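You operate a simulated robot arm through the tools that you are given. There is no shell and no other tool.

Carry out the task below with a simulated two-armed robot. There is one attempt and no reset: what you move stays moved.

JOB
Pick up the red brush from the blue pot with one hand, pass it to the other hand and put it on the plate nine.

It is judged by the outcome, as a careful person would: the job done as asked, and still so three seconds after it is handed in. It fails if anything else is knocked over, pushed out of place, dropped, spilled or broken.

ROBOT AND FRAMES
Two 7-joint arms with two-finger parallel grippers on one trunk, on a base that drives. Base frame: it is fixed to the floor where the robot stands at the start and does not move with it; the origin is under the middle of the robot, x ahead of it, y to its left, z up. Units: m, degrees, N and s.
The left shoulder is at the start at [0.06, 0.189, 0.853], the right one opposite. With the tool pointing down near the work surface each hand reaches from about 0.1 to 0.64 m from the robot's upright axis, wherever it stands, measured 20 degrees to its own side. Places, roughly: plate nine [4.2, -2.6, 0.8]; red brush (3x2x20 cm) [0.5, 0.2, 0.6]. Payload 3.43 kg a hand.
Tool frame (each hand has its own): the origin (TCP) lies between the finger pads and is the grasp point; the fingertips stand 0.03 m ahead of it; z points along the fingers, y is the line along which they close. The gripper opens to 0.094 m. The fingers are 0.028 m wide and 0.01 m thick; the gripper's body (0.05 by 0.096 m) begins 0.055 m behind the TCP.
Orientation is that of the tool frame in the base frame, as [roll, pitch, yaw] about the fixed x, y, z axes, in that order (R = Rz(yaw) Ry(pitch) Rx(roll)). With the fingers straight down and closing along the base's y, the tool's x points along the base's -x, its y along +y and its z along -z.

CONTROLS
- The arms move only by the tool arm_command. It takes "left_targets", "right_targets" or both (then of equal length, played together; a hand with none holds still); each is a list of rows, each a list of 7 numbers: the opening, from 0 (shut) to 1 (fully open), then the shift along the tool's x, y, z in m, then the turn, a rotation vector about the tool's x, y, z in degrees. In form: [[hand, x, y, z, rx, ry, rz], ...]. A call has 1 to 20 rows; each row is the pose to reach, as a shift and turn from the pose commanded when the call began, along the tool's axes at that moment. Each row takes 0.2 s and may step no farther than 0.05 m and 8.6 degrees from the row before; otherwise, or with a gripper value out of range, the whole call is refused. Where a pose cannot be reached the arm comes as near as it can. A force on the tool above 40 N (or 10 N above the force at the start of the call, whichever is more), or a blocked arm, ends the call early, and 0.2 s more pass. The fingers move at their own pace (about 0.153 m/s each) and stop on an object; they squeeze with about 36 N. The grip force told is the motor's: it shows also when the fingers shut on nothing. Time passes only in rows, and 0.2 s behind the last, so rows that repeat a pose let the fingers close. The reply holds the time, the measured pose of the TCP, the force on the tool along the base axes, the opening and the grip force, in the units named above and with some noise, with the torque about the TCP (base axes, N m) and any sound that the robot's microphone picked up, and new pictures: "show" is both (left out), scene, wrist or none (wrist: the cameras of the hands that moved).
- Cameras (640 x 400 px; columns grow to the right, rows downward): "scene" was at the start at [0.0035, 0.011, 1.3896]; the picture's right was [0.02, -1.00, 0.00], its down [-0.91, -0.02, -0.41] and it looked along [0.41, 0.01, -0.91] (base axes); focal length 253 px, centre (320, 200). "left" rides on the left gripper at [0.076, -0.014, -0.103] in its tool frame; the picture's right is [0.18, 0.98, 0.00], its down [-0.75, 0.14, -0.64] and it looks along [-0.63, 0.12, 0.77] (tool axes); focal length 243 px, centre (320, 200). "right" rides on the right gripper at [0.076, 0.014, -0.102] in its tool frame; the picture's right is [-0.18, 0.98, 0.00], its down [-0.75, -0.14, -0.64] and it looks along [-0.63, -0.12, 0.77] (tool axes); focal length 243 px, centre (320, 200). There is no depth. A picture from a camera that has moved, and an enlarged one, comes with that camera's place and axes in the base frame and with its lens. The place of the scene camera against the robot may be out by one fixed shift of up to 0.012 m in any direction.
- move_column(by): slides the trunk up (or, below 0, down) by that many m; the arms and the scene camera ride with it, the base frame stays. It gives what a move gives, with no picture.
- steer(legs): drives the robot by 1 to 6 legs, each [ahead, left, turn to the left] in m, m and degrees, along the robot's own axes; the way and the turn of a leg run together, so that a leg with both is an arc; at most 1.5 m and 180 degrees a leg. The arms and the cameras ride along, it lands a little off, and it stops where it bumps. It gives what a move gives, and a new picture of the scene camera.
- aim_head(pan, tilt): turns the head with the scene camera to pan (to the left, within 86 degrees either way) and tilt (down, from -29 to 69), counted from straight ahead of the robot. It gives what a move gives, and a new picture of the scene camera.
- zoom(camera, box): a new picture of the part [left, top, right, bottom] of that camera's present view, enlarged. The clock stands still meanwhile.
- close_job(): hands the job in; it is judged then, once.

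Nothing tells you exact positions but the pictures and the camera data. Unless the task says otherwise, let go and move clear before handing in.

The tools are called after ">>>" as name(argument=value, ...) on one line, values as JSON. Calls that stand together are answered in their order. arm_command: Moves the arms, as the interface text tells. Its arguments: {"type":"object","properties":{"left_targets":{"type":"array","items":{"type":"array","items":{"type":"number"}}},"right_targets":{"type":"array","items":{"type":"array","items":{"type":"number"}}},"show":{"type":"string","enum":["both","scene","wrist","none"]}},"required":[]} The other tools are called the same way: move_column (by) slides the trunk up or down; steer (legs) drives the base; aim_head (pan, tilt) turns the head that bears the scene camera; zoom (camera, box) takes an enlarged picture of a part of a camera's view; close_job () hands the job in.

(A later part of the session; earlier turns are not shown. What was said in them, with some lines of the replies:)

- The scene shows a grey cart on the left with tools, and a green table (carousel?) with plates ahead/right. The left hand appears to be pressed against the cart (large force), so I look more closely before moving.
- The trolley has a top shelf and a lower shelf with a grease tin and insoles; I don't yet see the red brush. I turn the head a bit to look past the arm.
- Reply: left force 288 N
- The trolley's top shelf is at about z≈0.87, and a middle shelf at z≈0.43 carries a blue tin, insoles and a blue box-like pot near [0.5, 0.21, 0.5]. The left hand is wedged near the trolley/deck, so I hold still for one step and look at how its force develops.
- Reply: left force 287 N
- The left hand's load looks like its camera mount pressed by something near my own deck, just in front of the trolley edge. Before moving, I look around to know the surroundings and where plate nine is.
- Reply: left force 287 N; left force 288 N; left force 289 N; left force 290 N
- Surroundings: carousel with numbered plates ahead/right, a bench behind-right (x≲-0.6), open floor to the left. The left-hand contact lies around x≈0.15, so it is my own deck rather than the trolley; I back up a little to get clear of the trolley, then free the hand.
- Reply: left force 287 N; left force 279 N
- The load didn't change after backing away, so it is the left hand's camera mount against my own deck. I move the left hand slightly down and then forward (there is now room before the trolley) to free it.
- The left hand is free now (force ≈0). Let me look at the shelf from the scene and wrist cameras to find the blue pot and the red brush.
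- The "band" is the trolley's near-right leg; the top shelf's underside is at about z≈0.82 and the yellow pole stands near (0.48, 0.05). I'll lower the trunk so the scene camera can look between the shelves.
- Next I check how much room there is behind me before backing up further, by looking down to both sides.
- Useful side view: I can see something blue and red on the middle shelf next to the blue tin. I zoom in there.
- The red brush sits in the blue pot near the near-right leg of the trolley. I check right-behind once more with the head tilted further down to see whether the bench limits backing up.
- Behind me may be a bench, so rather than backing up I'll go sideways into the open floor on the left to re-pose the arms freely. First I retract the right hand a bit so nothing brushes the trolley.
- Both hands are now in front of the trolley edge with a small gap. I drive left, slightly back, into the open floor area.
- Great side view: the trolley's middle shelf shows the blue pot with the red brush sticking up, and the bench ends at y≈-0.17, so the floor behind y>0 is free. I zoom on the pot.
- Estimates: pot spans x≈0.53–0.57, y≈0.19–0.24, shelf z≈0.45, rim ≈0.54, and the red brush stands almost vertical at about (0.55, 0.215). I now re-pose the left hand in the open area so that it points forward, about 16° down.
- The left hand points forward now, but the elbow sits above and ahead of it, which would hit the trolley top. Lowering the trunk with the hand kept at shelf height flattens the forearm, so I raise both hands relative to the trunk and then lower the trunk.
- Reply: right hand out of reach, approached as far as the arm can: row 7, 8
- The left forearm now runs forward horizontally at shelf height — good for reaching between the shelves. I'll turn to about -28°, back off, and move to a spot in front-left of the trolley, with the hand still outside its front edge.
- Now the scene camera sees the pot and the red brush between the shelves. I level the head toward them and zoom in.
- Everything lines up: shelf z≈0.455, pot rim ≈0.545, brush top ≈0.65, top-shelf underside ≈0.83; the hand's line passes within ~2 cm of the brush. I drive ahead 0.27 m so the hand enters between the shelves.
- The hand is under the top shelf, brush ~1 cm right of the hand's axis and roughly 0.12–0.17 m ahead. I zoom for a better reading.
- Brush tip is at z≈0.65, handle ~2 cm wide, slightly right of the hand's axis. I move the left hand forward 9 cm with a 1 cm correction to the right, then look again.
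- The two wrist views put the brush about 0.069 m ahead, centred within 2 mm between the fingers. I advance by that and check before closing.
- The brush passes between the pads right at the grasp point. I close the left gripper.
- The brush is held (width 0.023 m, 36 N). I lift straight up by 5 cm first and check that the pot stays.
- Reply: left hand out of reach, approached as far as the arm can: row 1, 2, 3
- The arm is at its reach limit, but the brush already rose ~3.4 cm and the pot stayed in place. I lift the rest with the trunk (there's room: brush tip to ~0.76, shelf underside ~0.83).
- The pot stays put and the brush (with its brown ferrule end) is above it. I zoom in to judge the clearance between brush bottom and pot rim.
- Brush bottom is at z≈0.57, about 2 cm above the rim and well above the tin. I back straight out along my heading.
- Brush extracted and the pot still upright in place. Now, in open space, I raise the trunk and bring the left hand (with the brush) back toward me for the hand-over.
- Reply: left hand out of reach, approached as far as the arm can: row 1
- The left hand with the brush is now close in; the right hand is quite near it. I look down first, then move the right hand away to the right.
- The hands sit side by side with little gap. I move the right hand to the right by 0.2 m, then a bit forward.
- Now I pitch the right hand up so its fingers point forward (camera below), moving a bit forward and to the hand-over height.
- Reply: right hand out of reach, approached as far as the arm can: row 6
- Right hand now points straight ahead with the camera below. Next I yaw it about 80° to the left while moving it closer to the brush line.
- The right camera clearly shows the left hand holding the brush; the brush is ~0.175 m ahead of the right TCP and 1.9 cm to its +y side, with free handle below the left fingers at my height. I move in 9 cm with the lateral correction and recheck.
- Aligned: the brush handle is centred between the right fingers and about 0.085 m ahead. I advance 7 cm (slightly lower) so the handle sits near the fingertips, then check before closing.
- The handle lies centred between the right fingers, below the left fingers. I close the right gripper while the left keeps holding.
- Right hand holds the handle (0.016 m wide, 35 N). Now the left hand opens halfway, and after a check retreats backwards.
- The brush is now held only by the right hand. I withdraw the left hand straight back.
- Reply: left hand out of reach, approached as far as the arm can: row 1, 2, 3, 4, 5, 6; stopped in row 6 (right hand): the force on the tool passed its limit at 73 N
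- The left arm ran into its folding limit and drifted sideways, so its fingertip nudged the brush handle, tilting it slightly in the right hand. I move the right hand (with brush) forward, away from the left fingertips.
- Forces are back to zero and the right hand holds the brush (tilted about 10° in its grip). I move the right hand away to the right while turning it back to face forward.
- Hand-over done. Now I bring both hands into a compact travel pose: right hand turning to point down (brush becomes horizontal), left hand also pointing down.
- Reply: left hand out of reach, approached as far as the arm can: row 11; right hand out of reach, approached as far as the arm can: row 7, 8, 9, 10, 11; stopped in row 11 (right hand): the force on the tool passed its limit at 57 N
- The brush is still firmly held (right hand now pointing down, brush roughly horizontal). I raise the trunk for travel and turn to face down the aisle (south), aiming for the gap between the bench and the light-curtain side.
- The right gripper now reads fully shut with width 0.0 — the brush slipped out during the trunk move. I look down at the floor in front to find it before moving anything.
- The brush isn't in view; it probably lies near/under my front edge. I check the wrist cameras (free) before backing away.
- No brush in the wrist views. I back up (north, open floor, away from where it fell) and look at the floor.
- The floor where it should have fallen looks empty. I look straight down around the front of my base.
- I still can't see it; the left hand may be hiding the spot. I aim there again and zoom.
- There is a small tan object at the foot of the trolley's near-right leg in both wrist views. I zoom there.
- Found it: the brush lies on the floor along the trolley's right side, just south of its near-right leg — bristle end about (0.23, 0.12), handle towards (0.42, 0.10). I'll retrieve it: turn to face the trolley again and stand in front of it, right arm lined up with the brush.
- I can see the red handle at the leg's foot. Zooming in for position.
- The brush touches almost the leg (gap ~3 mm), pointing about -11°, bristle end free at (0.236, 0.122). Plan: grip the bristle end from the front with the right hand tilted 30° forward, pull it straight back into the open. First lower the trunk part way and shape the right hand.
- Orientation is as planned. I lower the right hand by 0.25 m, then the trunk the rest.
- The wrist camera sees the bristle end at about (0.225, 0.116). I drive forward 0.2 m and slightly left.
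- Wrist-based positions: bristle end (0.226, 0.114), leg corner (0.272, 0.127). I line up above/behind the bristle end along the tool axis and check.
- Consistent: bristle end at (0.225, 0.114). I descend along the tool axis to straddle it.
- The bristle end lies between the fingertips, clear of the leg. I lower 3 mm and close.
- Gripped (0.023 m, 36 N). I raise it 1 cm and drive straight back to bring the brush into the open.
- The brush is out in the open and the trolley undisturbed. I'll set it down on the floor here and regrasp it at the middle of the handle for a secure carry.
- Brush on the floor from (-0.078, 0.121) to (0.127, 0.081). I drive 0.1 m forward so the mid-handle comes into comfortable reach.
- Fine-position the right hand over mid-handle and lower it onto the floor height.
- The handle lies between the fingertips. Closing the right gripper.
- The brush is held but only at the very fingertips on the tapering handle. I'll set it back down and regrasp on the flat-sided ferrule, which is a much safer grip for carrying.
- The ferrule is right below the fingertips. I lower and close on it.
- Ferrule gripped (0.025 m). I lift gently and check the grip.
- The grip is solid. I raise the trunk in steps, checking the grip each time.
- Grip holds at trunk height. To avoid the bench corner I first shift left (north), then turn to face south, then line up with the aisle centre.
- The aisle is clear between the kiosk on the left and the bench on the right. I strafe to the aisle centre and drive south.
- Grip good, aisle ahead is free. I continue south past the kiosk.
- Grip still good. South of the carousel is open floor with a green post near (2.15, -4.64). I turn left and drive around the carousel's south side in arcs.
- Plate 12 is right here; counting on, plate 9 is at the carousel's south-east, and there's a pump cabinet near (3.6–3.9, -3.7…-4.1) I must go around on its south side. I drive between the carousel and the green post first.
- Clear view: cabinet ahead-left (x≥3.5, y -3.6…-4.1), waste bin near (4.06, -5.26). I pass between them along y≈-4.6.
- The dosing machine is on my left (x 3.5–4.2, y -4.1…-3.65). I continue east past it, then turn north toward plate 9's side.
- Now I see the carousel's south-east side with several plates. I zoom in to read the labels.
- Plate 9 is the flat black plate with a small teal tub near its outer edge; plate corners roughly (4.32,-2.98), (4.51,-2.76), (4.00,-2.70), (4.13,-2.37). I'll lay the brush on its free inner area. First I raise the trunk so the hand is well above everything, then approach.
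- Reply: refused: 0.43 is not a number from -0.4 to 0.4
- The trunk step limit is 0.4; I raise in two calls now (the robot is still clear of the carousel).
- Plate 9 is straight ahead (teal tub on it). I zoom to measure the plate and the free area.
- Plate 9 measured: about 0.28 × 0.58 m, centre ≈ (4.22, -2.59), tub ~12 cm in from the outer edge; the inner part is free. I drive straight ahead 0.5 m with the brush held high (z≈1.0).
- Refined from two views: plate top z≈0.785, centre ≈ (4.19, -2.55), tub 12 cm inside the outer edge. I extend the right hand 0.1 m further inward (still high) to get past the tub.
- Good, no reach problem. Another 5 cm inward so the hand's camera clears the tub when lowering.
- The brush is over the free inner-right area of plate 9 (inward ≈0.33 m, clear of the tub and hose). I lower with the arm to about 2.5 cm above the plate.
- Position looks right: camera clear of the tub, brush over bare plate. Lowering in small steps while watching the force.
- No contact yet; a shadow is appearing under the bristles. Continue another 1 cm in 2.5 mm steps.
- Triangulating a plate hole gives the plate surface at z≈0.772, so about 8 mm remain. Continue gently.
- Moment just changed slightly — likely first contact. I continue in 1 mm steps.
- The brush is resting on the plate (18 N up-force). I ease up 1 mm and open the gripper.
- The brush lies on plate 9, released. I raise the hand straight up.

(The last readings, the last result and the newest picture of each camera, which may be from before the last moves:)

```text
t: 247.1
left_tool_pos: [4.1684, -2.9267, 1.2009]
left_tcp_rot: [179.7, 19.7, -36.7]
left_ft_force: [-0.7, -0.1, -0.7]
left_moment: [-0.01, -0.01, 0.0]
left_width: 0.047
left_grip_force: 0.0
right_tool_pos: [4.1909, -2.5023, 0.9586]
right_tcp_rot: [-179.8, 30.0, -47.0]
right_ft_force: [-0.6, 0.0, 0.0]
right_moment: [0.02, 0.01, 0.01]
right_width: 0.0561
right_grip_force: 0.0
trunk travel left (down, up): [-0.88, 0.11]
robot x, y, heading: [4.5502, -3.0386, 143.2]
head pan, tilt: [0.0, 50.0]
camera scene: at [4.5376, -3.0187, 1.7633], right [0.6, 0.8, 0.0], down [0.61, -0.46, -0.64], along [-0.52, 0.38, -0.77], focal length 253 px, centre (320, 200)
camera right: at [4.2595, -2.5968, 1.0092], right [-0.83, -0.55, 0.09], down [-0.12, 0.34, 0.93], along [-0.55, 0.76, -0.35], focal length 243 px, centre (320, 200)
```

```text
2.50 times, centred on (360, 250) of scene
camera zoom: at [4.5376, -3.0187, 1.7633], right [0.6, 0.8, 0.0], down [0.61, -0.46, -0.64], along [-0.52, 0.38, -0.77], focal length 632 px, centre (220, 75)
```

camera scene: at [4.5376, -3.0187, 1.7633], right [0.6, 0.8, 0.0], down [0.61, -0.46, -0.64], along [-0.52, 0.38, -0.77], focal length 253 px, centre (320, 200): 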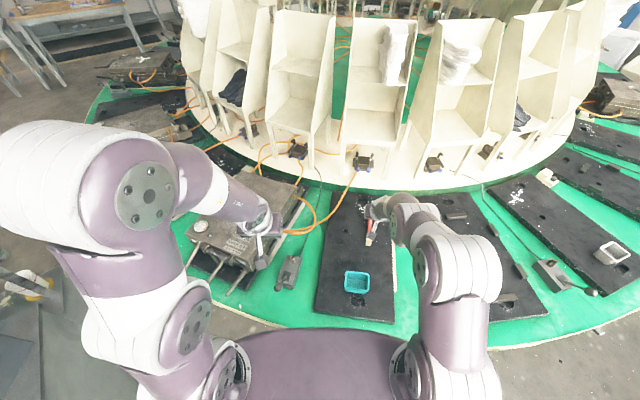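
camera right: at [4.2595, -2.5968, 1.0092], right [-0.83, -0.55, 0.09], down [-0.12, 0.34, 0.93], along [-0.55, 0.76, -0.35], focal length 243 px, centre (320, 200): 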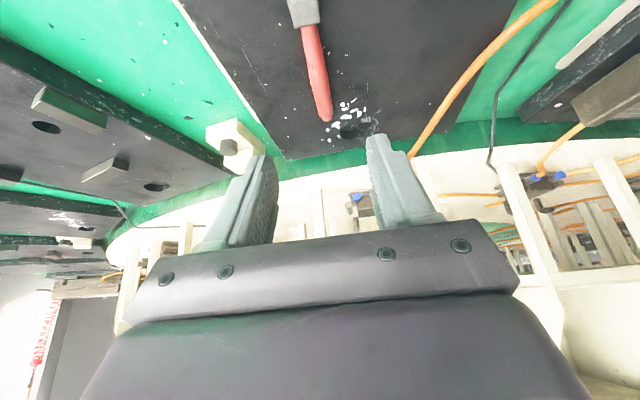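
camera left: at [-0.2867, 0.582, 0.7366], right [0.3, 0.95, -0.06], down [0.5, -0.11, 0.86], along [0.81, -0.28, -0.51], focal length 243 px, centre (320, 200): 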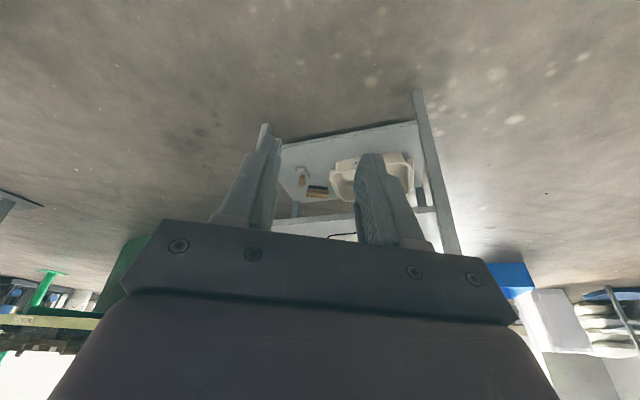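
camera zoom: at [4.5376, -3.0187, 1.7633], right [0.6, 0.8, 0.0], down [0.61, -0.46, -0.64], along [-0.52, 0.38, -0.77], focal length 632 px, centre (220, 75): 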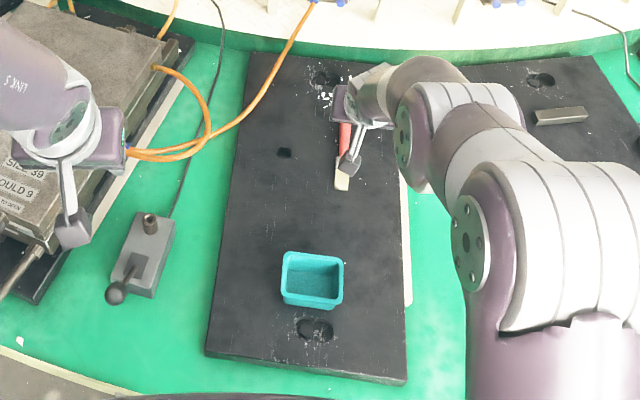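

The brush lies fully on plate 9, tub untouched. I raise the trunk and back away to be clear, then verify.

>>> move_column(by=0.1)

>>> steer(legs=[[-0.5, 0, 0]])

>>> zoom(camera="scene", box=[270, 120, 430, 270])

```text
t: 248.5
left_tool_pos: [4.168, -2.9255, 1.2998]
left_tcp_rot: [179.7, 19.6, -36.7]
left_ft_force: [-0.5, -0.3, 0.0]
left_moment: [0.0, -0.03, 0.03]
left_width: 0.047
left_grip_force: 0.0
right_tool_pos: [4.1897, -2.5016, 1.0581]
right_tcp_rot: [-179.9, 29.9, -47.0]
right_ft_force: [0.0, 0.0, -0.2]
right_moment: [-0.04, 0.01, 0.0]
right_width: 0.0565
right_grip_force: 0.1
trunk travel left (down, up): [-0.98, 0.01]
robot x, y, heading: [4.5505, -3.0414, 143.2]
head pan, tilt: [0.0, 50.0]
```

```text
t: 251.4
left_tool_pos: [4.5727, -3.2252, 1.2997]
left_tcp_rot: [179.7, 19.5, -37.4]
left_ft_force: [-0.7, -0.3, 0.2]
left_moment: [-0.02, -0.01, -0.02]
left_width: 0.0471
left_grip_force: 0.0
right_tool_pos: [4.5983, -2.8007, 1.0586]
right_tcp_rot: [-179.8, 29.9, -47.5]
right_ft_force: [0.5, 0.3, -0.1]
right_moment: [0.01, 0.01, 0.03]
right_width: 0.0562
right_grip_force: 0.1
trunk travel left (down, up): [-0.98, 0.01]
robot x, y, heading: [4.9503, -3.3417, 142.8]
head pan, tilt: [0.0, 50.0]
camera scene: at [4.9397, -3.3204, 1.8633], right [0.6, 0.8, 0.0], down [0.61, -0.46, -0.64], along [-0.51, 0.39, -0.77], focal length 253 px, centre (320, 200)
```

scene: 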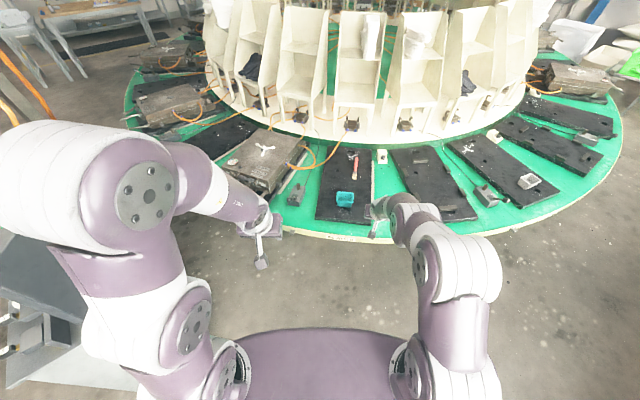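

```text
2.67 times, centred on (350, 195) of scene
camera zoom: at [4.9397, -3.3204, 1.8633], right [0.6, 0.8, 0.0], down [0.61, -0.46, -0.64], along [-0.51, 0.39, -0.77], focal length 674 px, centre (240, 213)
```

zoom: 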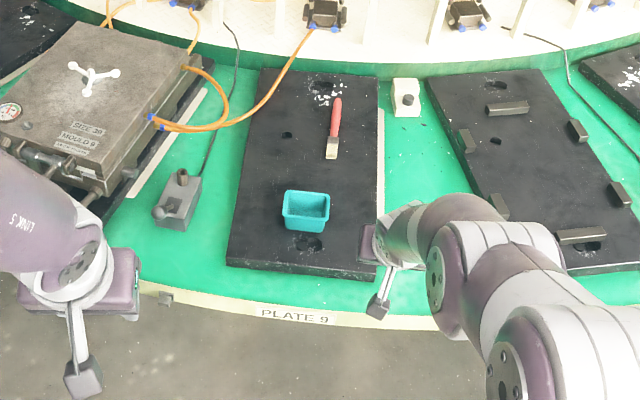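

The red brush lies flat on plate nine, next to the untouched teal tub. Both hands are empty and clear, and nothing on the carousel or trolley looks out of place. The brush fell to the floor once, after the hand-over from the left hand to the right. I picked it up with the right hand and set it on the plate. I'm handing the job in now.

>>> close_job()

```text
The job is handed in.
```

The red brush is on plate nine, lying flat with nothing holding it, but I dropped it once on the way.

- **Pick-up and pass:** The left hand lifted the brush out of the blue pot and passed it to the right hand.
- **The drop:** While I raised the trunk for the drive, the brush slipped out of the right hand. It landed on the floor beside the trolley's front-right leg. I picked it up again with the right hand, so I did not repeat the pass.
- **Placement:** The right hand carried it around the carousel and set it down on the inner part of plate nine, clear of the small teal tub.
- **Everything else:** In the last pictures I took of each, the pot still stood upright on its shelf, and nothing on the trolley or the carousel looked moved.
- **At the start:** The left hand was jammed against the robot's own deck. I backed off and freed it before doing anything else.
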